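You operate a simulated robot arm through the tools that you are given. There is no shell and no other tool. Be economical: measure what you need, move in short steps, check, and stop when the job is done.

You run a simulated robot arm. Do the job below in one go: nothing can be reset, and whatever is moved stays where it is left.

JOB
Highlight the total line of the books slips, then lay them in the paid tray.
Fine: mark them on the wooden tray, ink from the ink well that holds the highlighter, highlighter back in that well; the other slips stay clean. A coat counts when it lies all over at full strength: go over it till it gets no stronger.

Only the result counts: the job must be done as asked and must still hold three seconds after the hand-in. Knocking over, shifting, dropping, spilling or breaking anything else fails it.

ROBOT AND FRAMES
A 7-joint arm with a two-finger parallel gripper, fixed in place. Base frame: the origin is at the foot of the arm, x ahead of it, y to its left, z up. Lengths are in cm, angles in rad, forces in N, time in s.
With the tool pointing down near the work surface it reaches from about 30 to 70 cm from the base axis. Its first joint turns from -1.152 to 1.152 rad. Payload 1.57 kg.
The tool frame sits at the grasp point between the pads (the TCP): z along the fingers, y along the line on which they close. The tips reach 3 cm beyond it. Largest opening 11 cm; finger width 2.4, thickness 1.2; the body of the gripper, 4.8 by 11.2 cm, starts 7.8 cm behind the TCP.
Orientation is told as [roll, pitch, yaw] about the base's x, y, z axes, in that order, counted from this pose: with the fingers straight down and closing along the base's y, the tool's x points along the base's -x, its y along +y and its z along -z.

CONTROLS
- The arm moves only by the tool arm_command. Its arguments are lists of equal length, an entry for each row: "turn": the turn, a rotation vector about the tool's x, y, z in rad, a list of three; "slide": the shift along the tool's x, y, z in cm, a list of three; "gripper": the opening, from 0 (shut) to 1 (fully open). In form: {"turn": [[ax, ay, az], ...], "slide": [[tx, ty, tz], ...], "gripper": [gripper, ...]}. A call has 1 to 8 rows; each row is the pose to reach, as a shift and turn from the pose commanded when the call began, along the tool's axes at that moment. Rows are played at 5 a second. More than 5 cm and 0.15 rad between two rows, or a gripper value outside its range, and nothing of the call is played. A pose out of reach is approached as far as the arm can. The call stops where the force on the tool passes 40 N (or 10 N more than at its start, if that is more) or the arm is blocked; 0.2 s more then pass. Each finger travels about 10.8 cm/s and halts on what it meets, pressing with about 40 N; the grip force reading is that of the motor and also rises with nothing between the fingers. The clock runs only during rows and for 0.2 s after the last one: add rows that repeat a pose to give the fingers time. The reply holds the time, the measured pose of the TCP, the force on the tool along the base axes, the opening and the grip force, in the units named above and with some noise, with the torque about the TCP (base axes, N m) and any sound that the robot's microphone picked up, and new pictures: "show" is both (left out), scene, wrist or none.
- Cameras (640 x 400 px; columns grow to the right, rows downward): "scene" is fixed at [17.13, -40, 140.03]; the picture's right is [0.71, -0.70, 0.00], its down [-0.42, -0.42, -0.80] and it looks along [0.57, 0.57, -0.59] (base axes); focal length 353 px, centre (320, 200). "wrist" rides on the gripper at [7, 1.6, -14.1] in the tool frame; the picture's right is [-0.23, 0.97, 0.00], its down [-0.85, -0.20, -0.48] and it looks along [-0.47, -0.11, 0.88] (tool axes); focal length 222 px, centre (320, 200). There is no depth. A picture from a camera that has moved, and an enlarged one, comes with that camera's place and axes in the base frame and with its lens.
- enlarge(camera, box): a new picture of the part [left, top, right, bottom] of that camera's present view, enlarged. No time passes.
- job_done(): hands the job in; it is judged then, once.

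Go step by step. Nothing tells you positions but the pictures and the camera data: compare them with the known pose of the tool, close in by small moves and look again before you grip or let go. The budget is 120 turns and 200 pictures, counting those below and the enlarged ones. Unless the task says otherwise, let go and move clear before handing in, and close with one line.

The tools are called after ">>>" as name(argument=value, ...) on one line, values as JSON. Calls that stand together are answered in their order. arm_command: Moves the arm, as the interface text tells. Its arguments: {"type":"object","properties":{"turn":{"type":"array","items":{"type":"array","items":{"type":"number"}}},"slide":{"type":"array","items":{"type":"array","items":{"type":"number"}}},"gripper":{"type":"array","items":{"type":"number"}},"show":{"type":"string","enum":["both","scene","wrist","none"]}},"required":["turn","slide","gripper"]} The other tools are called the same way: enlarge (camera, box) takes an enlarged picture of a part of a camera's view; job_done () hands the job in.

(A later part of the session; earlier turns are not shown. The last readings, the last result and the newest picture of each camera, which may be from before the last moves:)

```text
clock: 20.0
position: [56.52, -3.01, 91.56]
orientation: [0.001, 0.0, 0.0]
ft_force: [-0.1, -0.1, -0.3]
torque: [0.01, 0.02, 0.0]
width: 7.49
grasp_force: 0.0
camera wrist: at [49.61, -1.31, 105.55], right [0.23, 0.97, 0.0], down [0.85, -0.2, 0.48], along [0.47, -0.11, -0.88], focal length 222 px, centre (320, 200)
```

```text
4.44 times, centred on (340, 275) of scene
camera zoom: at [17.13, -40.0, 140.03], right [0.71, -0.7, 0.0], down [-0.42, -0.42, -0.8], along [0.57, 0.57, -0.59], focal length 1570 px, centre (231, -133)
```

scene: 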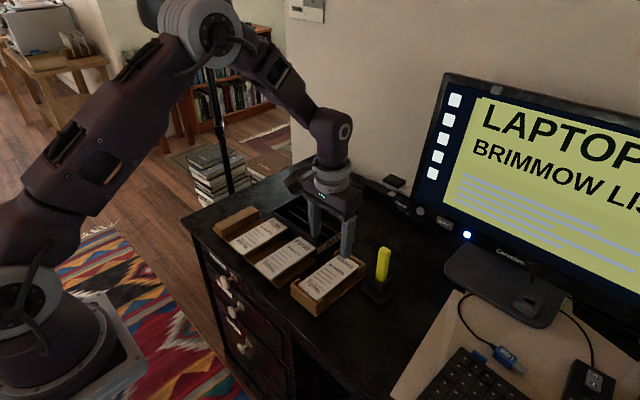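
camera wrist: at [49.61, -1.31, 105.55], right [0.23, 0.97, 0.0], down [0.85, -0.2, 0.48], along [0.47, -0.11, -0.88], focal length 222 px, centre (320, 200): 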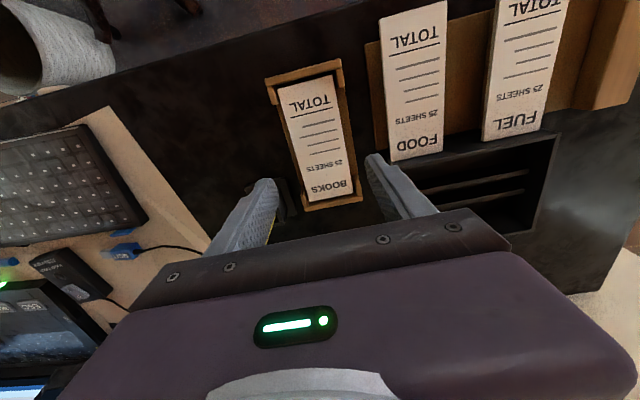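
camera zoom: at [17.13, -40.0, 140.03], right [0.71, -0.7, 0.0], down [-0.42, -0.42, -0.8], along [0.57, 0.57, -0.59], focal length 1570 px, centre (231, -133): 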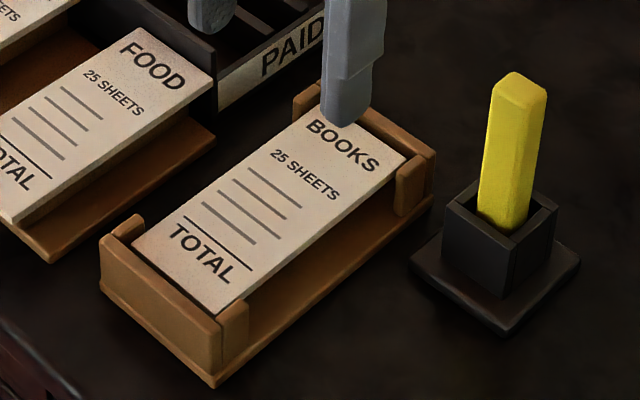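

The slip is seated and its TOTAL line lies at about x 51–52.7, y -5.5 to -0.5. Next is the highlighter, near (63,-12.6) with its top near z 89.

>>> arm_command(turn=[[0, 0, 0], [0, 0, 0], [0, 0, 0], [0, 0, 0], [0, 0, 0]], slide=[[0, -1, -3], [-1, -3, -6], [-2, -6, -6.5], [-3.5, -9.6, -6.5], [-3.5, -9.6, -6.5]], gripper=[0.7, 0.7, 0.7, 0.7, 0.7])

>>> enlarge(camera="wrist", box=[220, 90, 400, 250])

>>> enlarge(camera="scene", box=[340, 230, 420, 310])

```text
clock: 21.2
position: [60.09, -12.79, 97.98]
orientation: [0.001, 0.0, -0.001]
ft_force: [0.1, -0.7, -0.4]
torque: [0.02, -0.04, 0.01]
width: 7.71
grasp_force: 0.1
camera wrist: at [53.23, -11.05, 112.02], right [0.23, 0.97, 0.0], down [0.85, -0.2, 0.48], along [0.47, -0.11, -0.88], focal length 222 px, centre (320, 200)
```

scene: 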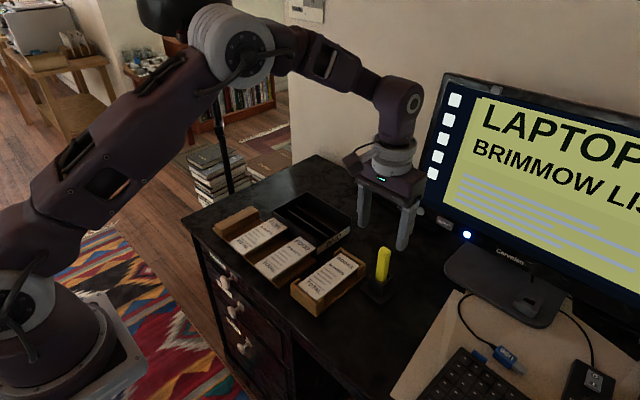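
wrist: 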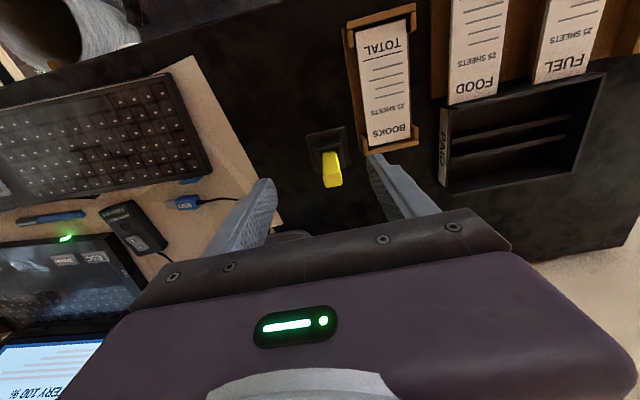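

```text
2.50 times, centred on (310, 170) of wrist
camera zoom: at [53.23, -11.05, 112.02], right [0.23, 0.97, 0.0], down [0.85, -0.2, 0.48], along [0.47, -0.11, -0.88], focal length 555 px, centre (345, 275)
```

zoom: 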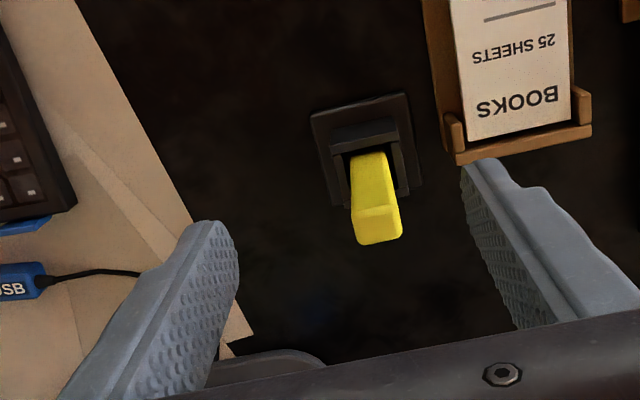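

```text
5.00 times, centred on (380, 270) of scene
camera zoom: at [17.13, -40.0, 140.03], right [0.71, -0.7, 0.0], down [-0.42, -0.42, -0.8], along [0.57, 0.57, -0.59], focal length 1767 px, centre (20, -150)
```

zoom: 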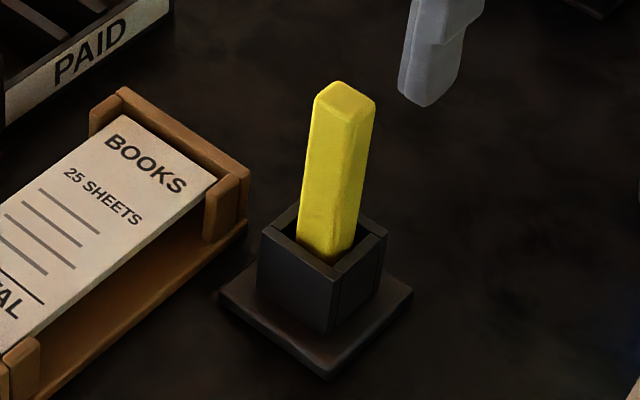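

The highlighter stands upright at about (63.6,-11.9), top near z 88.4. I'll position over it with a 5 cm opening and lower to grip.

>>> arm_command(turn=[[0, 0, 0], [0, 0, 0], [0, 0, 0]], slide=[[-2, 0.5, 2], [-3.45, 0.9, 5], [-3.45, 0.9, 5]], gripper=[0.46, 0.46, 0.46])

>>> enlarge(camera="wrist", box=[220, 70, 400, 230])

>>> enlarge(camera="scene", box=[340, 180, 440, 310])

```text
clock: 22.0
position: [63.54, -11.75, 92.85]
orientation: [-0.001, 0.0, -0.001]
ft_force: [-1.0, 0.1, -0.3]
torque: [0.03, -0.03, 0.01]
width: 5.05
grasp_force: 0.1
camera wrist: at [56.64, -10.06, 106.93], right [0.23, 0.97, 0.0], down [0.85, -0.2, 0.48], along [0.47, -0.11, -0.88], focal length 222 px, centre (320, 200)
```

scene: 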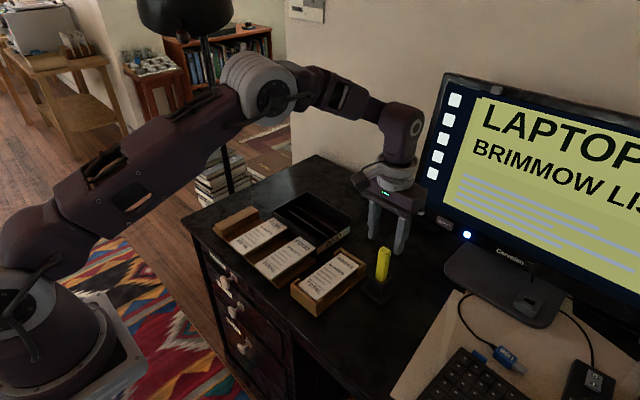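
wrist: 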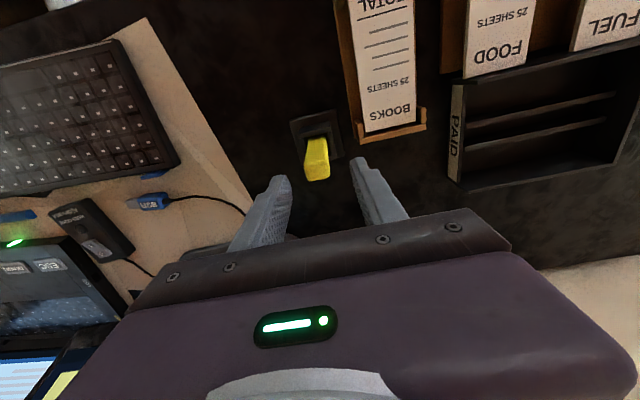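

```text
2.50 times, centred on (310, 150) of wrist
camera zoom: at [56.64, -10.06, 106.93], right [0.23, 0.97, 0.0], down [0.85, -0.2, 0.48], along [0.47, -0.11, -0.88], focal length 555 px, centre (345, 325)
```

zoom: 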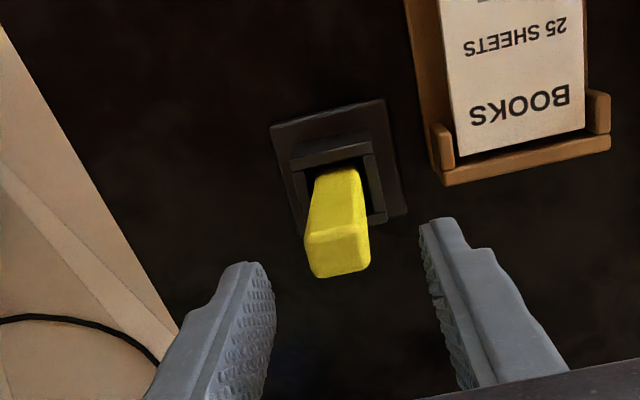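

```text
3.08 times, centred on (390, 245) of scene
camera zoom: at [17.13, -40.0, 140.03], right [0.71, -0.7, 0.0], down [-0.42, -0.42, -0.8], along [0.57, 0.57, -0.59], focal length 1087 px, centre (105, 62)
```

zoom: 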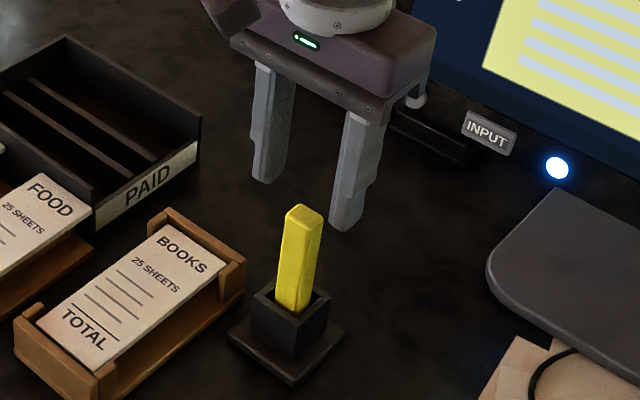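

The fingers are centred on the highlighter. I'll lower to a grip height of about 84.7.

>>> arm_command(turn=[[0, 0, 0], [0, 0, 0], [0, 0, 0], [0, 0, 0], [0, 0, 0]], slide=[[0, -0.15, 2], [0, -0.15, 4], [0, -0.15, 6], [0, -0.15, 8.2], [0, -0.15, 8.2]], gripper=[0.46, 0.46, 0.46, 0.46, 0.46], show="wrist")

>>> enlarge(camera="scene", box=[340, 180, 440, 310])

```text
clock: 23.2
position: [63.51, -11.9, 84.55]
orientation: [0.001, 0.0, 0.001]
ft_force: [-0.1, 0.0, 0.4]
torque: [-0.01, -0.06, 0.03]
width: 5.04
grasp_force: 0.1
camera wrist: at [56.57, -10.19, 98.74], right [0.23, 0.97, 0.0], down [0.85, -0.2, 0.48], along [0.47, -0.11, -0.88], focal length 222 px, centre (320, 200)
```

wrist: 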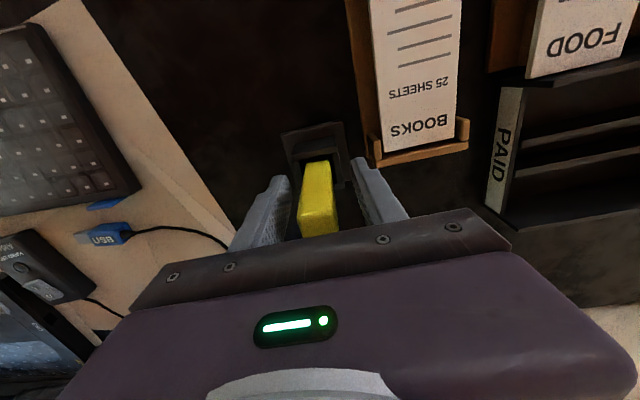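

```text
3.08 times, centred on (390, 245) of scene
camera zoom: at [17.13, -40.0, 140.03], right [0.71, -0.7, 0.0], down [-0.42, -0.42, -0.8], along [0.57, 0.57, -0.59], focal length 1087 px, centre (105, 62)
```

zoom: 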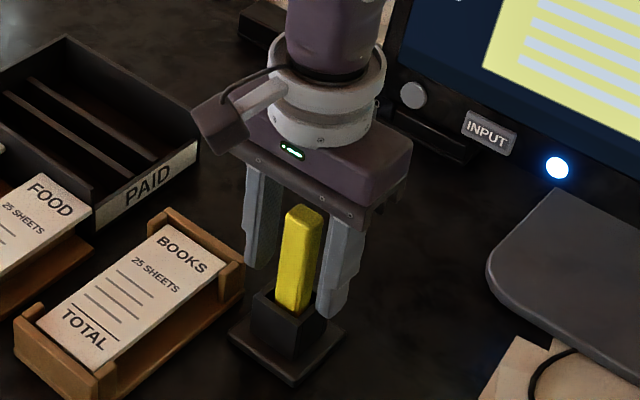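

>>> arm_command(turn=[[0, 0, 0], [0, 0, 0], [0, 0, 0]], slide=[[0, 0, 0], [0, 0, 0], [0, 0, 0]], gripper=[0.25, 0.12, 0.12], show="wrist")

>>> enlarge(camera="scene", box=[340, 180, 440, 310])

```text
clock: 24.0
position: [63.52, -11.81, 84.71]
orientation: [-0.001, 0.001, 0.0]
ft_force: [0.2, 0.9, -0.7]
torque: [0.01, -0.01, -0.02]
width: 2.12
grasp_force: 34.4
camera wrist: at [56.57, -10.19, 98.76], right [0.23, 0.97, 0.0], down [0.85, -0.2, 0.48], along [0.47, -0.11, -0.88], focal length 222 px, centre (320, 200)
```

wrist: 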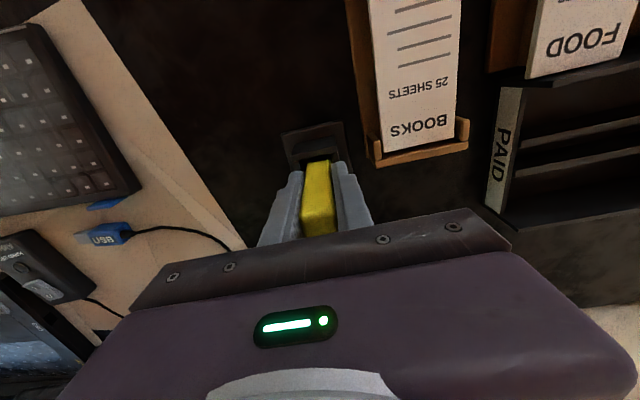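

```text
3.08 times, centred on (390, 245) of scene
camera zoom: at [17.13, -40.0, 140.03], right [0.71, -0.7, 0.0], down [-0.42, -0.42, -0.8], along [0.57, 0.57, -0.59], focal length 1087 px, centre (105, 62)
```

zoom: 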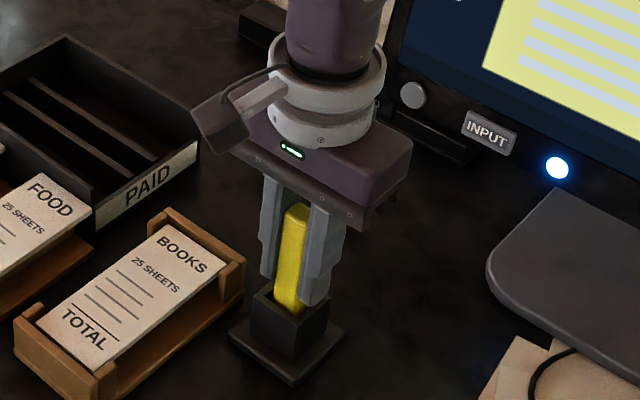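

Gripped at 2.1 cm wide. Lifting it out of the well.

>>> arm_command(turn=[[0, 0, 0], [0, 0, 0], [0, 0, 0], [0, 0, 0], [0, 0, 0]], slide=[[0, 0, -1], [0, 0, -3], [0, 0, -5.5], [0, 0, -8], [0, 0, -8]], gripper=[0.12, 0.12, 0.12, 0.12, 0.12], show="wrist")

>>> enlarge(camera="scene", box=[340, 170, 440, 310])

>>> enlarge(camera="wrist", box=[240, 100, 400, 240])

```text
clock: 25.2
position: [63.55, -12.06, 92.82]
orientation: [0.001, 0.001, 0.0]
ft_force: [0.7, 0.9, -0.2]
torque: [0.01, -0.02, 0.01]
width: 2.11
grasp_force: 34.5
camera wrist: at [56.54, -10.22, 106.84], right [0.23, 0.97, 0.0], down [0.85, -0.2, 0.48], along [0.47, -0.11, -0.88], focal length 222 px, centre (320, 200)
```

wrist: 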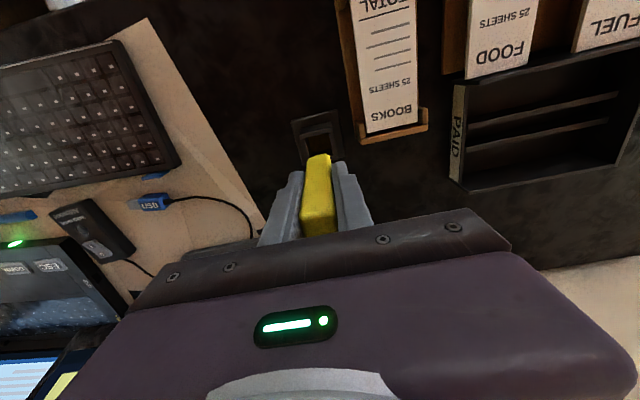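

```text
2.86 times, centred on (390, 240) of scene
camera zoom: at [17.13, -40.0, 140.03], right [0.71, -0.7, 0.0], down [-0.42, -0.42, -0.8], along [0.57, 0.57, -0.59], focal length 1010 px, centre (120, 86)
```

zoom: 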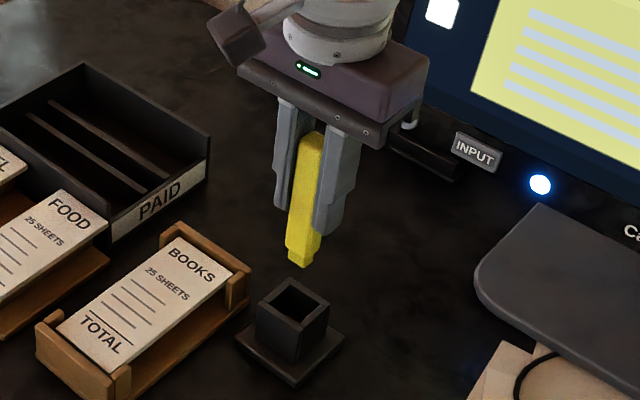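

```text
2.86 times, centred on (320, 170) of wrist
camera zoom: at [56.54, -10.22, 106.84], right [0.23, 0.97, 0.0], down [0.85, -0.2, 0.48], along [0.47, -0.11, -0.88], focal length 635 px, centre (320, 286)
```

zoom: 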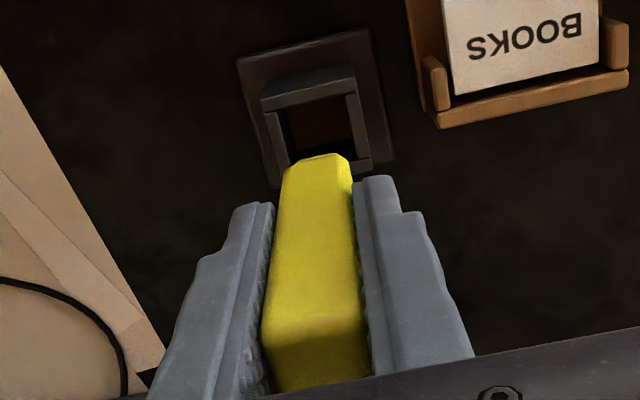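

The highlighter is out, with its nib about 7.2 cm below the TCP. I'll move above the TOTAL line.

>>> arm_command(turn=[[0, 0, 0], [0, 0, 0], [0, 0, 0], [0, 0, 0], [0, 0, 0], [0, 0, 0]], slide=[[3, 2, 0], [6, 4.5, 0], [9, 7, 0], [11.8, 9, 0], [11.8, 9, 3.8], [11.8, 9, 3.8]], gripper=[0.12, 0.12, 0.12, 0.12, 0.12, 0.12], show="wrist")

>>> enlarge(camera="scene", box=[270, 190, 390, 320])

>>> enlarge(camera="wrist", box=[240, 100, 400, 240])

```text
clock: 26.6
position: [51.83, -2.88, 89.12]
orientation: [0.0, 0.0, 0.001]
ft_force: [-0.1, -0.9, -0.6]
torque: [0.02, 0.01, -0.02]
width: 2.12
grasp_force: 33.9
camera wrist: at [44.82, -1.03, 103.05], right [0.23, 0.97, 0.0], down [0.85, -0.2, 0.48], along [0.47, -0.11, -0.88], focal length 222 px, centre (320, 200)
```

wrist: 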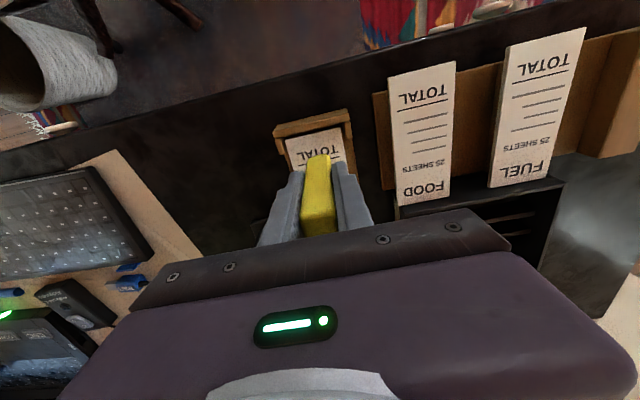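

```text
3.08 times, centred on (330, 255) of scene
camera zoom: at [17.13, -39.99, 140.03], right [0.71, -0.7, 0.0], down [-0.42, -0.42, -0.8], along [0.57, 0.57, -0.59], focal length 1087 px, centre (289, 31)
```

zoom: 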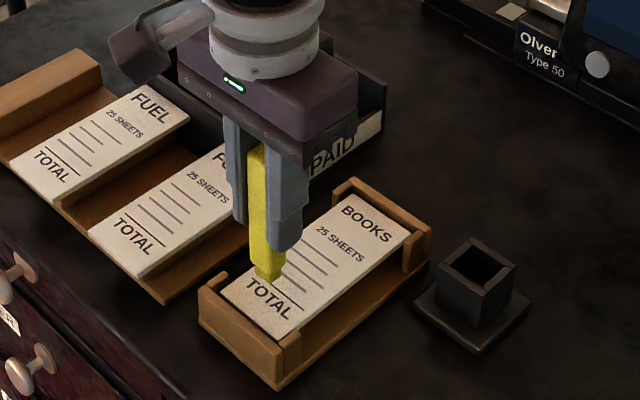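

```text
2.86 times, centred on (320, 170) of wrist
camera zoom: at [44.82, -1.03, 103.05], right [0.23, 0.97, 0.0], down [0.85, -0.2, 0.48], along [0.47, -0.11, -0.88], focal length 635 px, centre (320, 286)
```

zoom: 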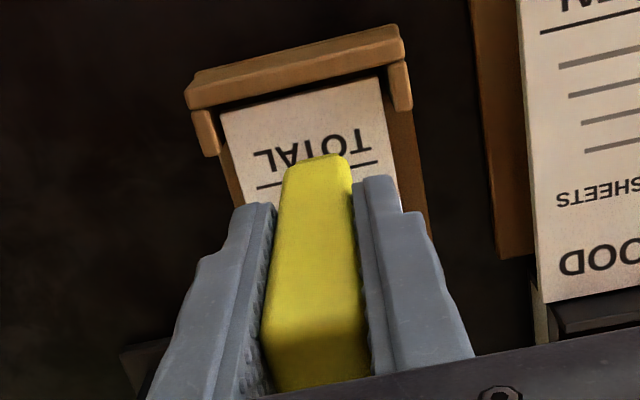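

>>> enlarge(camera="scene", box=[340, 270, 385, 300])

>>> enlarge(camera="scene", box=[335, 260, 383, 308])

>>> enlarge(camera="scene", box=[335, 255, 395, 300])

```text
13.33 times, centred on (362, 285) of scene
camera zoom: at [17.13, -39.99, 140.03], right [0.71, -0.7, 0.0], down [-0.42, -0.42, -0.8], along [0.57, 0.57, -0.59], focal length 4711 px, centre (-247, -933)
```

zoom: 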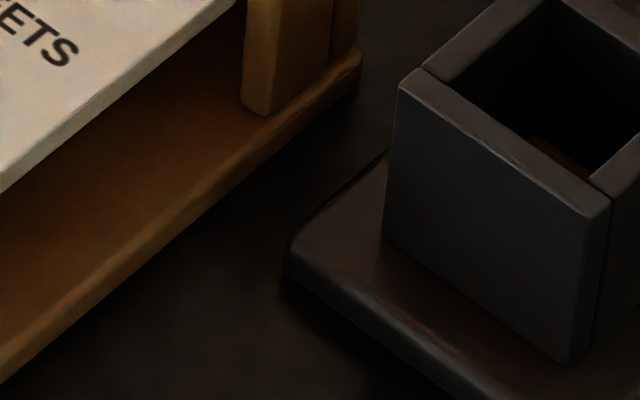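

```text
8.33 times, centred on (359, 284) of scene
camera zoom: at [17.13, -39.99, 140.03], right [0.71, -0.7, 0.0], down [-0.42, -0.42, -0.8], along [0.57, 0.57, -0.59], focal length 2944 px, centre (-5, -500)
```

zoom: 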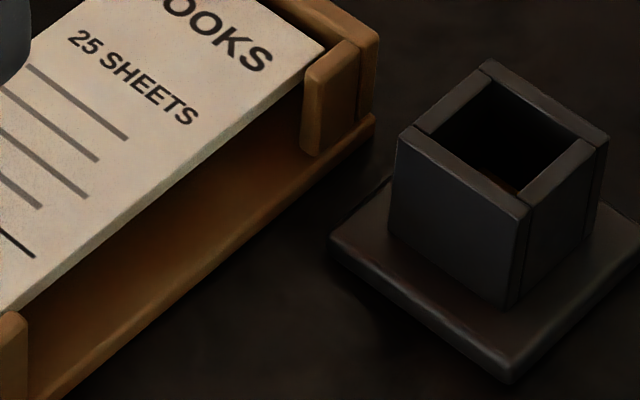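

```text
8.89 times, centred on (365, 278) of scene
camera zoom: at [17.13, -39.99, 140.03], right [0.71, -0.7, 0.0], down [-0.42, -0.42, -0.8], along [0.57, 0.57, -0.59], focal length 3141 px, centre (-80, -489)
```

zoom: 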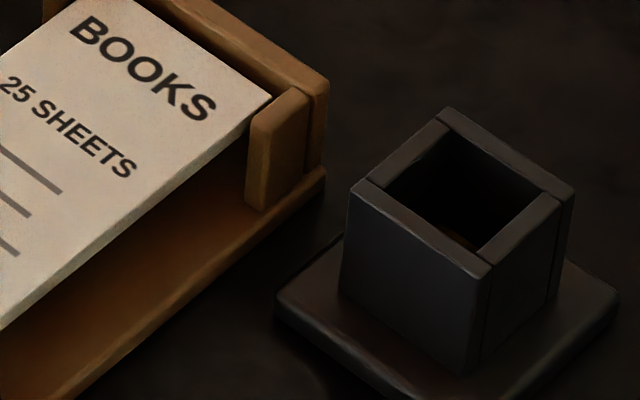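

>>> enlarge(camera="scene", box=[289, 262, 337, 292])

```text
13.33 times, centred on (313, 277) of scene
camera zoom: at [17.13, -39.99, 140.03], right [0.71, -0.7, 0.0], down [-0.42, -0.42, -0.8], along [0.57, 0.57, -0.59], focal length 4711 px, centre (413, -827)
```

zoom: 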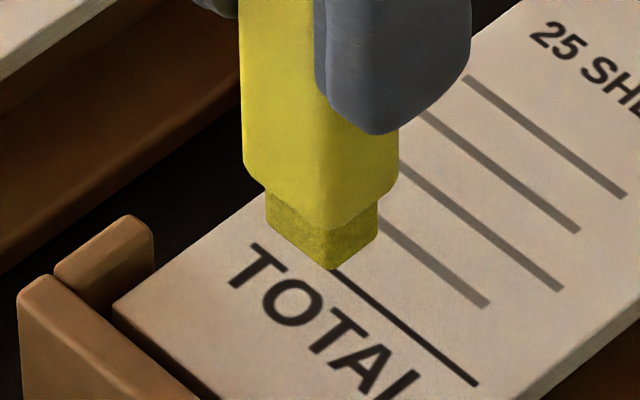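

The nib is about 1.5 cm square. I'll go to the right end of the line and lower towards the paper carefully.

>>> arm_command(turn=[[0, 0, 0], [0, 0, 0], [0, 0, 0], [0, 0, 0], [0, 0, 0]], slide=[[0, -2, 0.5], [0, -2, 1.5], [0, -2, 2.0], [0, -2, 2.3], [0, -2, 2.3]], gripper=[0.12, 0.12, 0.12, 0.12, 0.12], show="none")

>>> enlarge(camera="scene", box=[293, 268, 341, 298])

```text
clock: 27.8
position: [51.85, -4.83, 86.76]
orientation: [0.0, -0.003, 0.0]
ft_force: [-1.2, -1.5, 24.6]
torque: [0.06, 0.06, 0.0]
width: 2.15
grasp_force: 35.0
```

```text
13.33 times, centred on (317, 283) of scene
camera zoom: at [17.09, -39.99, 140.04], right [0.71, -0.7, 0.0], down [-0.42, -0.42, -0.81], along [0.57, 0.57, -0.59], focal length 4711 px, centre (360, -907)
```

zoom: 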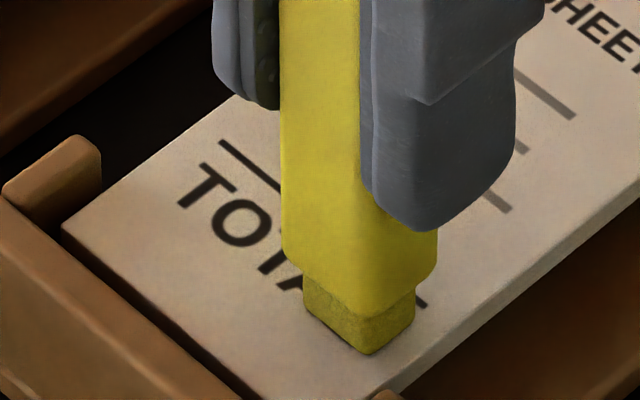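

Contact at 25 N is more than needed. I'll ease off slightly and sweep along the line.

>>> arm_command(turn=[[0, 0, 0], [0, 0, 0], [0, 0, 0], [0, 0, 0], [0, 0, 0], [0, 0, 0], [0, 0, 0], [0, 0, 0]], slide=[[0, 0, -0.15], [0, 0.6, -0.15], [0, 1.2, -0.15], [0, 1.8, -0.15], [0, 2.4, -0.15], [0, 3.0, -0.15], [0, 3.5, -0.15], [0, 3.8, -0.15]], gripper=[0.12, 0.12, 0.12, 0.12, 0.12, 0.12, 0.12, 0.12], show="none")

>>> enlarge(camera="scene", box=[287, 262, 341, 298])

```text
clock: 29.6
position: [51.85, -1.13, 86.86]
orientation: [0.001, -0.001, -0.001]
ft_force: [-0.6, 0.3, -0.5]
torque: [0.01, 0.01, -0.02]
width: 2.13
grasp_force: 34.3
```

```text
11.11 times, centred on (314, 280) of scene
camera zoom: at [17.13, -40.0, 140.03], right [0.71, -0.7, 0.0], down [-0.42, -0.42, -0.8], along [0.57, 0.57, -0.59], focal length 3926 px, centre (387, -689)
```

zoom: 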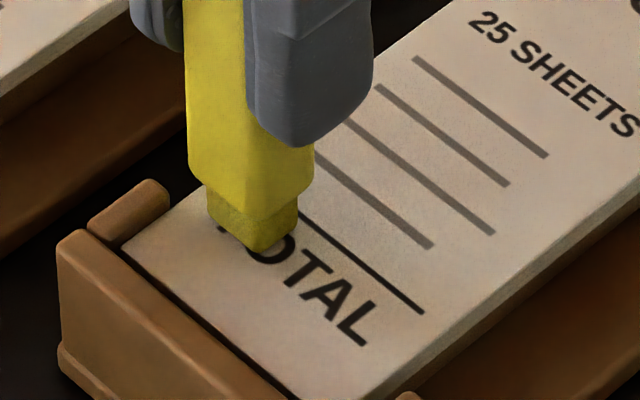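

No mark and no contact at this height. I'll lower by 0.12 cm and sweep back.

>>> arm_command(turn=[[0, 0, 0], [0, 0, 0], [0, 0, 0], [0, 0, 0], [0, 0, 0], [0, 0, 0], [0, 0, 0], [0, 0, 0]], slide=[[0, 0, 0.1], [0, -0.6, 0.1], [0, -1.2, 0.1], [0, -1.8, 0.1], [0, -2.4, 0.1], [0, -3.0, 0.1], [0, -3.5, 0.1], [0, -3.8, 0.1]], gripper=[0.12, 0.12, 0.12, 0.12, 0.12, 0.12, 0.12, 0.12], show="none")

>>> enlarge(camera="scene", box=[287, 262, 341, 298])

```text
clock: 31.4
position: [51.66, -4.92, 86.86]
orientation: [0.0, -0.003, -0.002]
ft_force: [0.4, 9.5, 21.9]
torque: [0.77, -0.07, 0.0]
width: 2.11
grasp_force: 34.7
```

```text
11.11 times, centred on (314, 280) of scene
camera zoom: at [17.1, -39.97, 140.04], right [0.71, -0.7, 0.0], down [-0.42, -0.42, -0.8], along [0.57, 0.57, -0.59], focal length 3926 px, centre (387, -689)
```

zoom: 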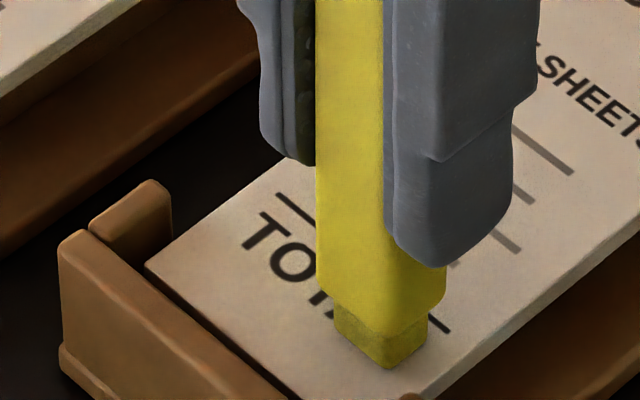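

There is firm contact but no ink, so the nib looks dry. I'll lift off and look into the well.

>>> arm_command(turn=[[0, 0, 0], [0, 0, 0], [0, 0, 0], [0, 0, 0], [0, 0, 0]], slide=[[0, 0, -1.5], [0, 0, -5], [-2.5, -1.5, -6.5], [-5.5, -3.5, -6.5], [-5.5, -3.5, -6.5]], gripper=[0.12, 0.12, 0.12, 0.12, 0.12])

>>> enlarge(camera="scene", box=[287, 250, 355, 298])

>>> enlarge(camera="scene", box=[355, 262, 403, 298])

>>> enlarge(camera="wrist", box=[240, 60, 400, 220])

```text
clock: 32.6
position: [57.19, -8.31, 93.32]
orientation: [-0.002, -0.001, 0.001]
ft_force: [-0.4, 0.1, -0.1]
torque: [0.01, -0.02, 0.01]
width: 2.11
grasp_force: 34.0
camera wrist: at [50.19, -6.65, 107.48], right [0.23, 0.97, 0.0], down [0.85, -0.2, 0.48], along [0.47, -0.11, -0.88], focal length 222 px, centre (320, 200)
```

scene: 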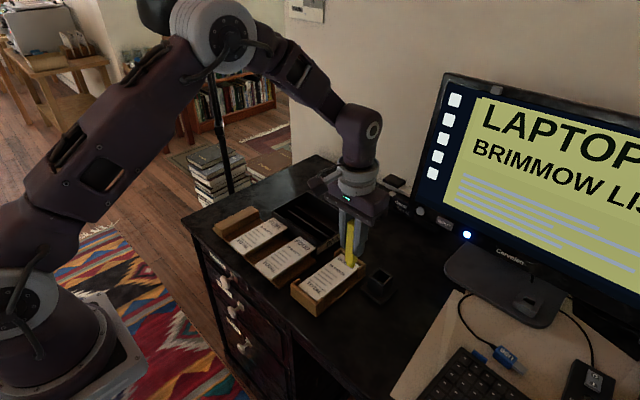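
wrist: 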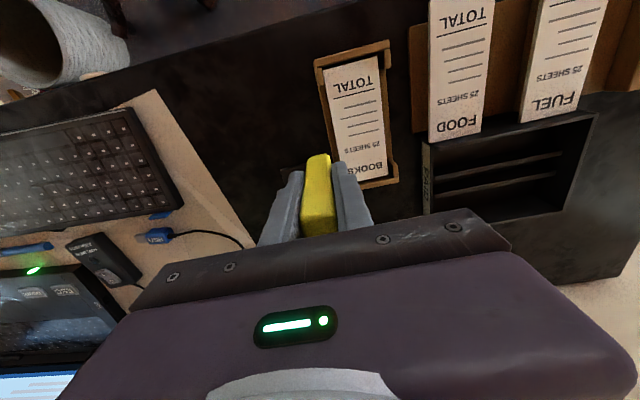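

```text
8.33 times, centred on (321, 274) of scene
camera zoom: at [17.13, -40.0, 140.03], right [0.71, -0.7, 0.0], down [-0.42, -0.42, -0.8], along [0.57, 0.57, -0.59], focal length 2944 px, centre (312, -417)
```

zoom: 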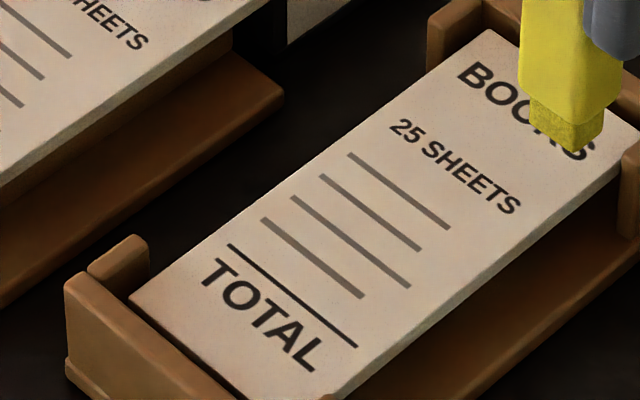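

```text
11.11 times, centred on (379, 280) of scene
camera zoom: at [17.13, -40.0, 140.03], right [0.71, -0.7, 0.0], down [-0.42, -0.42, -0.8], along [0.57, 0.57, -0.59], focal length 3926 px, centre (-336, -689)
```

zoom: 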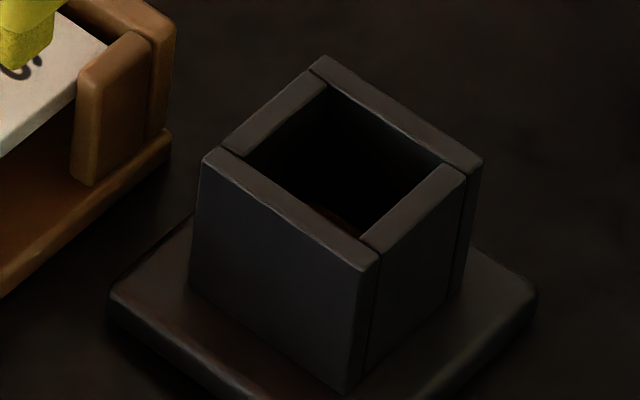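

```text
2.50 times, centred on (320, 140) of wrist
camera zoom: at [50.19, -6.65, 107.48], right [0.23, 0.97, 0.0], down [0.85, -0.2, 0.48], along [0.47, -0.11, -0.88], focal length 555 px, centre (320, 350)
```

zoom: 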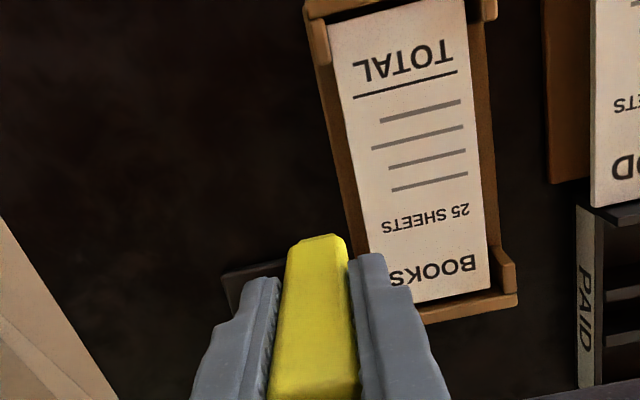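

The slip is still clean. I'll take the highlighter back into the well along the same path and let the nib soak, pressed lightly at the bottom.

>>> arm_command(turn=[[0, 0, 0], [0, 0, 0], [0, 0, 0], [0, 0, 0], [0, 0, 0], [0, 0, 0]], slide=[[-3, -1.7, 0.2], [-6.3, -3.5, 0.45], [-6.3, -3.5, 0.45], [-6.3, -3.5, 3], [-6.3, -3.5, 4.5], [-6.3, -3.5, 4.5]], gripper=[0.12, 0.12, 0.12, 0.12, 0.12, 0.12], show="none")

>>> enlarge(camera="scene", box=[350, 250, 418, 300])

>>> enlarge(camera="wrist", box=[250, 90, 380, 220])

```text
clock: 34.0
position: [63.57, -11.78, 88.85]
orientation: [-0.001, 0.0, 0.0]
ft_force: [-0.1, -0.5, -0.2]
torque: [0.01, 0.0, -0.01]
width: 2.12
grasp_force: 34.3
```

```text
8.00 times, centred on (384, 275) of scene
camera zoom: at [17.13, -40.0, 140.03], right [0.71, -0.7, 0.0], down [-0.42, -0.42, -0.8], along [0.57, 0.57, -0.59], focal length 2827 px, centre (-192, -400)
```

zoom: 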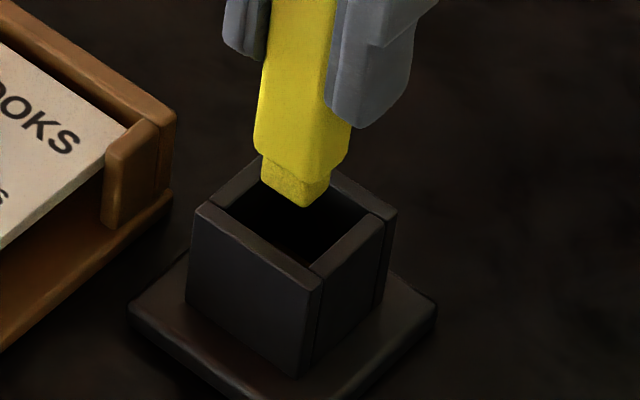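

```text
3.08 times, centred on (315, 155) of wrist
camera zoom: at [56.58, -10.11, 102.87], right [0.23, 0.97, 0.0], down [0.86, -0.2, 0.48], along [0.47, -0.11, -0.88], focal length 684 px, centre (335, 338)
```

zoom: 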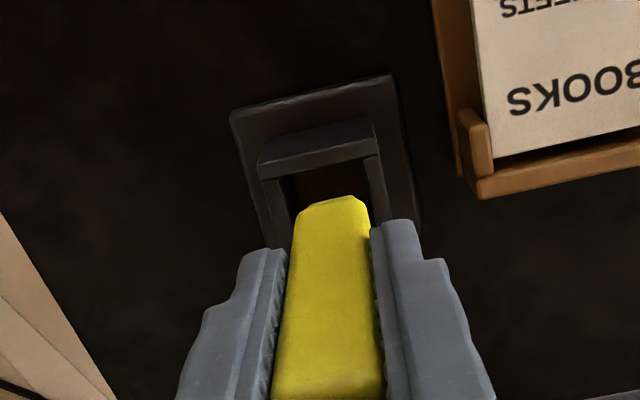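

Aligned over the opening. Lowering into the ink and dwelling.

>>> arm_command(turn=[[0, 0, 0], [0, 0, 0], [0, 0, 0], [0, 0, 0], [0, 0, 0], [0, 0, 0], [0, 0, 0], [0, 0, 0]], slide=[[0, 0, 1], [0, 0, 2], [0, 0, 3], [0, 0, 3.7], [0, 0, 3.95], [0, 0, 4.05], [0, 0, 4.05], [0, 0, 4.05]], gripper=[0.12, 0.12, 0.12, 0.12, 0.12, 0.12, 0.12, 0.12], show="none")

```text
clock: 35.8
position: [63.48, -11.87, 84.68]
orientation: [-0.001, -0.001, 0.002]
ft_force: [0.5, 0.2, -0.8]
torque: [0.0, -0.02, -0.01]
width: 2.11
grasp_force: 34.5
```

>>> arm_command(turn=[[0, 0, 0], [0, 0, 0], [0, 0, 0], [0, 0, 0], [0, 0, 0], [0, 0, 0], [0, 0, 0], [0, 0, 0]], slide=[[0, 0, 0.07], [0, 0, 0.14], [0, 0, 0.2], [0, 0, 0.2], [0, 0, 0.2], [0, 0, 0.2], [0, 0, 0.2], [0, 0, 0.2]], gripper=[0.12, 0.12, 0.12, 0.12, 0.12, 0.12, 0.12, 0.12], show="none")

```text
clock: 37.6
position: [63.74, -11.83, 84.47]
orientation: [0.0, -0.004, 0.001]
ft_force: [2.7, 0.5, 24.2]
torque: [0.11, -0.2, -0.02]
width: 2.14
grasp_force: 34.4
```

It has pressed on the bottom and soaked for over a second. Lifting to look at the nib.

>>> arm_command(turn=[[0, 0, 0], [0, 0, 0], [0, 0, 0], [0, 0, 0], [0, 0, 0], [0, 0, 0]], slide=[[0, 0, -0.2], [0, 0, -1.5], [0, 0, -3.5], [0, 0, -6], [0, 0, -8.3], [0, 0, -8.3]], gripper=[0.12, 0.12, 0.12, 0.12, 0.12, 0.12], show="none")

>>> enlarge(camera="scene", box=[350, 235, 418, 290])

>>> enlarge(camera="wrist", box=[250, 90, 380, 220])

```text
clock: 39.0
position: [63.53, -11.87, 92.89]
orientation: [0.0, 0.0, -0.001]
ft_force: [-0.4, -0.2, 0.1]
torque: [0.02, 0.0, 0.01]
width: 2.1
grasp_force: 35.2
```

```text
7.27 times, centred on (384, 262) of scene
camera zoom: at [17.13, -40.0, 140.03], right [0.71, -0.7, 0.0], down [-0.42, -0.42, -0.8], along [0.57, 0.57, -0.59], focal length 2570 px, centre (-146, -254)
```

zoom: 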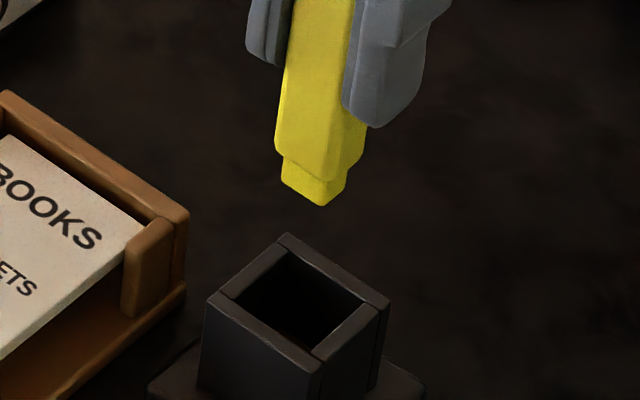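

```text
3.08 times, centred on (315, 155) of wrist
camera zoom: at [56.49, -10.24, 106.87], right [0.23, 0.97, 0.0], down [0.85, -0.2, 0.48], along [0.47, -0.11, -0.88], focal length 684 px, centre (335, 338)
```

zoom: 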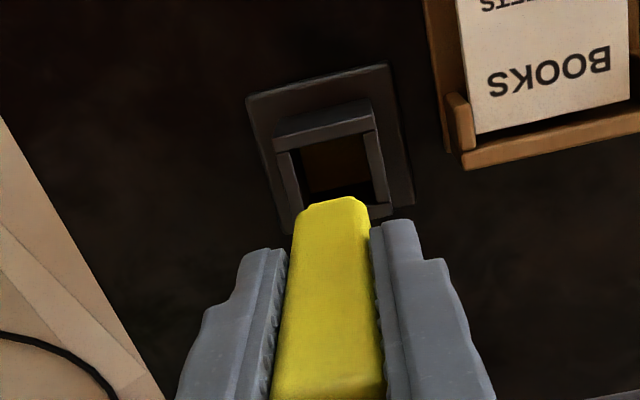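

The nib is now bright yellow, so it's inked. Back over the right end of the TOTAL line, stopping just above the paper.

>>> arm_command(turn=[[0, 0, 0], [0, 0, 0], [0, 0, 0], [0, 0, 0], [0, 0, 0], [0, 0, 0], [0, 0, 0]], slide=[[4, 2.3, 0], [8, 4.6, 0], [11.75, 6.95, 0], [11.75, 6.95, 2.5], [11.75, 6.95, 4.5], [11.75, 6.95, 5.5], [11.75, 6.95, 5.5]], gripper=[0.12, 0.12, 0.12, 0.12, 0.12, 0.12, 0.12], show="none")

>>> enlarge(camera="scene", box=[287, 262, 341, 298])

```text
clock: 40.6
position: [51.95, -4.95, 87.4]
orientation: [0.002, 0.0, -0.001]
ft_force: [0.1, 0.0, -0.4]
torque: [-0.01, -0.01, 0.01]
width: 2.11
grasp_force: 33.9
```

```text
11.11 times, centred on (314, 280) of scene
camera zoom: at [17.13, -40.0, 140.03], right [0.71, -0.7, 0.0], down [-0.42, -0.42, -0.8], along [0.57, 0.57, -0.59], focal length 3926 px, centre (387, -689)
```

zoom: 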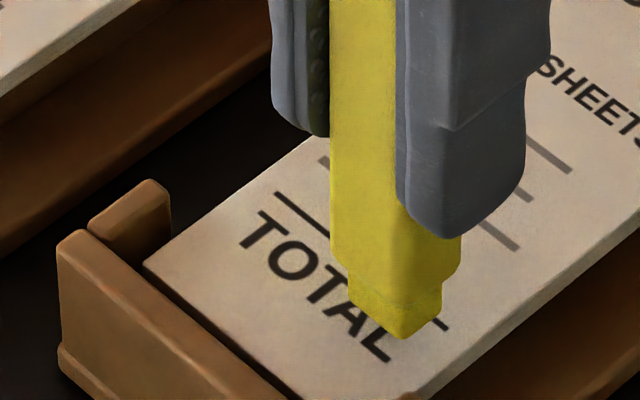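

Lowering to light contact and sweeping across the line.

>>> arm_command(turn=[[0, 0, 0], [0, 0, 0], [0, 0, 0], [0, 0, 0], [0, 0, 0], [0, 0, 0], [0, 0, 0], [0, 0, 0]], slide=[[0.1, 0, 0.3], [0.1, 0, 0.52], [0.1, 0.7, 0.52], [0.1, 1.4, 0.52], [0.1, 2.1, 0.52], [0.1, 2.8, 0.52], [0.1, 3.4, 0.52], [0.1, 3.75, 0.52]], gripper=[0.12, 0.12, 0.12, 0.12, 0.12, 0.12, 0.12, 0.12], show="none")

>>> enlarge(camera="scene", box=[287, 262, 341, 298])

```text
clock: 42.4
position: [51.7, -1.13, 86.97]
orientation: [-0.001, 0.0, 0.001]
ft_force: [-0.3, 0.0, 0.7]
torque: [-0.03, 0.0, 0.02]
width: 2.11
grasp_force: 34.4
```

```text
11.11 times, centred on (314, 280) of scene
camera zoom: at [17.13, -40.0, 140.03], right [0.71, -0.7, 0.0], down [-0.42, -0.42, -0.8], along [0.57, 0.57, -0.59], focal length 3926 px, centre (387, -689)
```

zoom: 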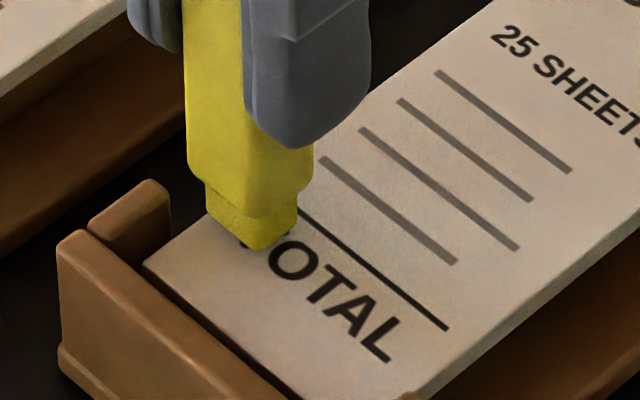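

Not quite touching yet. I'll go 0.1 cm lower and sweep back.

>>> arm_command(turn=[[0, 0, 0], [0, 0, 0], [0, 0, 0], [0, 0, 0], [0, 0, 0], [0, 0, 0], [0, 0, 0], [0, 0, 0]], slide=[[0, 0, 0.06], [0, 0, 0.1], [0, -0.7, 0.1], [0, -1.4, 0.1], [0, -2.1, 0.1], [0, -2.8, 0.1], [0, -3.4, 0.1], [0, -3.75, 0.1]], gripper=[0.12, 0.12, 0.12, 0.12, 0.12, 0.12, 0.12, 0.12], show="none")

>>> enlarge(camera="scene", box=[287, 262, 341, 298])

```text
clock: 44.2
position: [51.75, -4.86, 86.77]
orientation: [0.001, -0.002, -0.001]
ft_force: [-0.1, 0.5, 3.5]
torque: [0.11, -0.02, -0.03]
width: 2.13
grasp_force: 34.1
```

```text
11.11 times, centred on (314, 280) of scene
camera zoom: at [17.13, -39.99, 140.03], right [0.71, -0.7, 0.0], down [-0.42, -0.42, -0.8], along [0.57, 0.57, -0.59], focal length 3926 px, centre (387, -689)
```

zoom: 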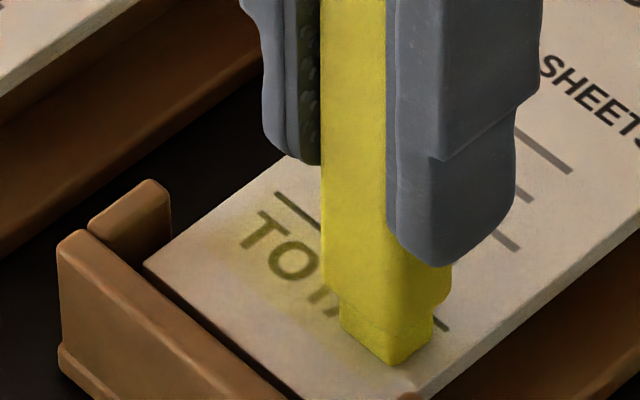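

It marks now. More passes at this height.

>>> arm_command(turn=[[0, 0, 0], [0, 0, 0], [0, 0, 0], [0, 0, 0], [0, 0, 0], [0, 0, 0], [0, 0, 0], [0, 0, 0]], slide=[[0, 0.6, 0.03], [0, 1.3, 0.03], [0, 2.0, 0.03], [0, 2.7, 0.03], [0, 3.3, 0.03], [0, 3.75, 0.03], [0, 3.75, 0.03], [0, 3.75, -2.5]], gripper=[0.12, 0.12, 0.12, 0.12, 0.12, 0.12, 0.12, 0.12], show="none")

>>> enlarge(camera="scene", box=[287, 262, 341, 298])

>>> enlarge(camera="wrist", box=[260, 80, 390, 210])

```text
clock: 46.0
position: [51.82, -1.28, 89.28]
orientation: [-0.001, 0.0, -0.002]
ft_force: [-0.2, -0.2, -0.4]
torque: [-0.01, 0.01, 0.0]
width: 2.13
grasp_force: 34.3
```

```text
11.11 times, centred on (314, 280) of scene
camera zoom: at [17.13, -39.99, 140.03], right [0.71, -0.7, 0.0], down [-0.42, -0.42, -0.8], along [0.57, 0.57, -0.59], focal length 3926 px, centre (387, -689)
```

zoom: 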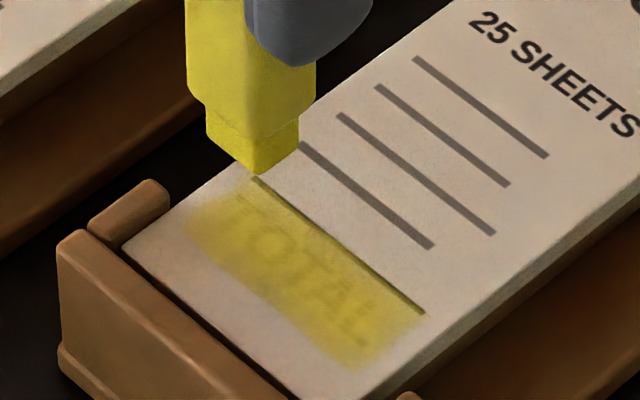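

```text
3.08 times, centred on (325, 145) of wrist
camera zoom: at [44.78, 0.46, 103.16], right [0.23, 0.97, 0.0], down [0.86, -0.2, 0.48], along [0.47, -0.11, -0.88], focal length 684 px, centre (305, 369)
```

zoom: 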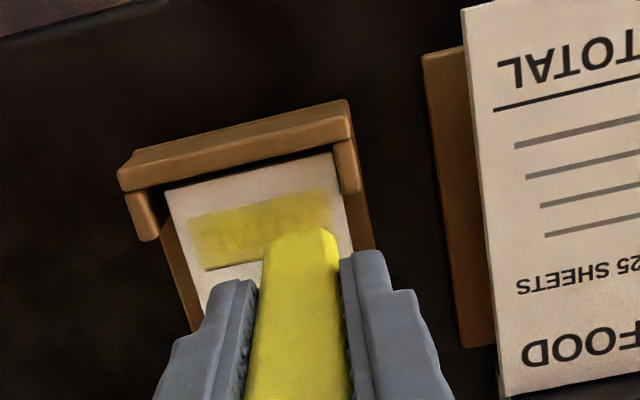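

Ink builds up nicely on the TOTAL line. I'll make more passes with small x offsets to reach full strength everywhere.

>>> arm_command(turn=[[0, 0, 0], [0, 0, 0], [0, 0, 0], [0, 0, 0], [0, 0, 0], [0, 0, 0], [0, 0, 0], [0, 0, 0]], slide=[[-0.2, 0.1, 2], [-0.2, 0.1, 2.54], [-0.2, -0.7, 2.54], [-0.2, -1.4, 2.54], [-0.2, -2.1, 2.54], [-0.2, -2.8, 2.54], [-0.2, -3.5, 2.54], [-0.2, -3.9, 2.54]], gripper=[0.12, 0.12, 0.12, 0.12, 0.12, 0.12, 0.12, 0.12], show="none")

>>> arm_command(turn=[[0, 0, 0], [0, 0, 0], [0, 0, 0], [0, 0, 0], [0, 0, 0], [0, 0, 0], [0, 0, 0], [0, 0, 0]], slide=[[0.35, 0, 0], [0.35, 0.7, 0], [0.35, 1.4, 0], [0.35, 2.1, 0], [0.35, 2.8, 0], [0.35, 3.5, 0], [0.35, 3.9, 0], [0.35, 3.9, -2.54]], gripper=[0.12, 0.12, 0.12, 0.12, 0.12, 0.12, 0.12, 0.12], show="none")

>>> enlarge(camera="scene", box=[287, 262, 341, 298])

```text
clock: 47.8
position: [51.97, -5.03, 86.66]
orientation: [-0.001, -0.001, 0.0]
ft_force: [-1.1, 3.2, 7.8]
torque: [0.26, 0.02, 0.0]
width: 2.11
grasp_force: 35.1
```

```text
clock: 49.6
position: [51.52, -1.13, 89.15]
orientation: [0.0, 0.001, -0.001]
ft_force: [-0.2, 0.3, -0.1]
torque: [-0.01, 0.0, 0.03]
width: 2.11
grasp_force: 34.3
```

```text
11.11 times, centred on (314, 280) of scene
camera zoom: at [17.13, -39.99, 140.03], right [0.71, -0.7, 0.0], down [-0.42, -0.42, -0.8], along [0.57, 0.57, -0.59], focal length 3926 px, centre (387, -689)
```

zoom: 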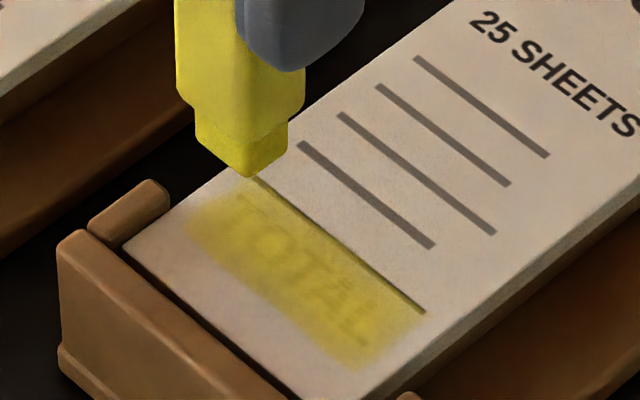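

>>> arm_command(turn=[[0, 0, 0], [0, 0, 0], [0, 0, 0], [0, 0, 0], [0, 0, 0], [0, 0, 0], [0, 0, 0], [0, 0, 0]], slide=[[-0.6, 0.2, 2], [-0.6, 0.2, 2.56], [-0.6, -0.7, 2.56], [-0.6, -1.4, 2.56], [-0.6, -2.1, 2.56], [-0.6, -2.8, 2.56], [-0.6, -3.5, 2.56], [-0.6, -4.1, 2.56]], gripper=[0.12, 0.12, 0.12, 0.12, 0.12, 0.12, 0.12, 0.12], show="none")

>>> arm_command(turn=[[0, 0, 0], [0, 0, 0], [0, 0, 0], [0, 0, 0], [0, 0, 0], [0, 0, 0], [0, 0, 0], [0, 0, 0]], slide=[[0.4, 0, 0], [0.85, 0, 0], [0.85, 0.8, 0], [0.85, 1.6, 0], [0.85, 2.4, 0], [0.85, 3.2, 0], [0.85, 4.2, 0], [0.85, 4.2, -2.56]], gripper=[0.12, 0.12, 0.12, 0.12, 0.12, 0.12, 0.12, 0.12], show="none")

>>> enlarge(camera="scene", box=[287, 262, 341, 298])

```text
clock: 51.4
position: [52.02, -5.38, 86.7]
orientation: [0.0, 0.0, 0.0]
ft_force: [-0.6, 0.2, 1.2]
torque: [0.03, -0.04, 0.0]
width: 2.12
grasp_force: 34.2
```

```text
clock: 53.2
position: [51.05, -1.17, 89.05]
orientation: [0.001, -0.001, 0.001]
ft_force: [-1.1, -0.8, -0.4]
torque: [-0.01, 0.0, -0.03]
width: 2.1
grasp_force: 34.2
```

```text
11.11 times, centred on (314, 280) of scene
camera zoom: at [17.14, -39.99, 140.03], right [0.71, -0.7, 0.0], down [-0.42, -0.42, -0.8], along [0.57, 0.57, -0.59], focal length 3926 px, centre (387, -689)
```

zoom: 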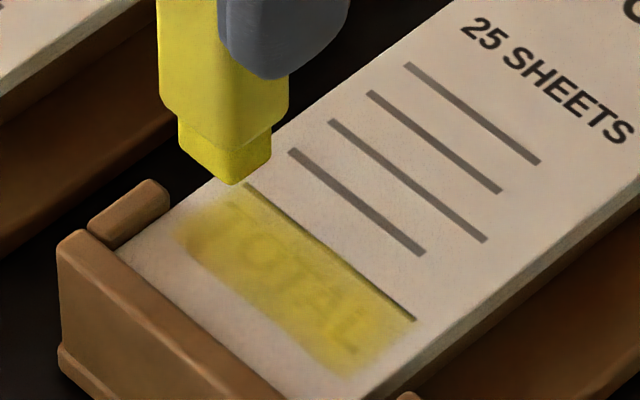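

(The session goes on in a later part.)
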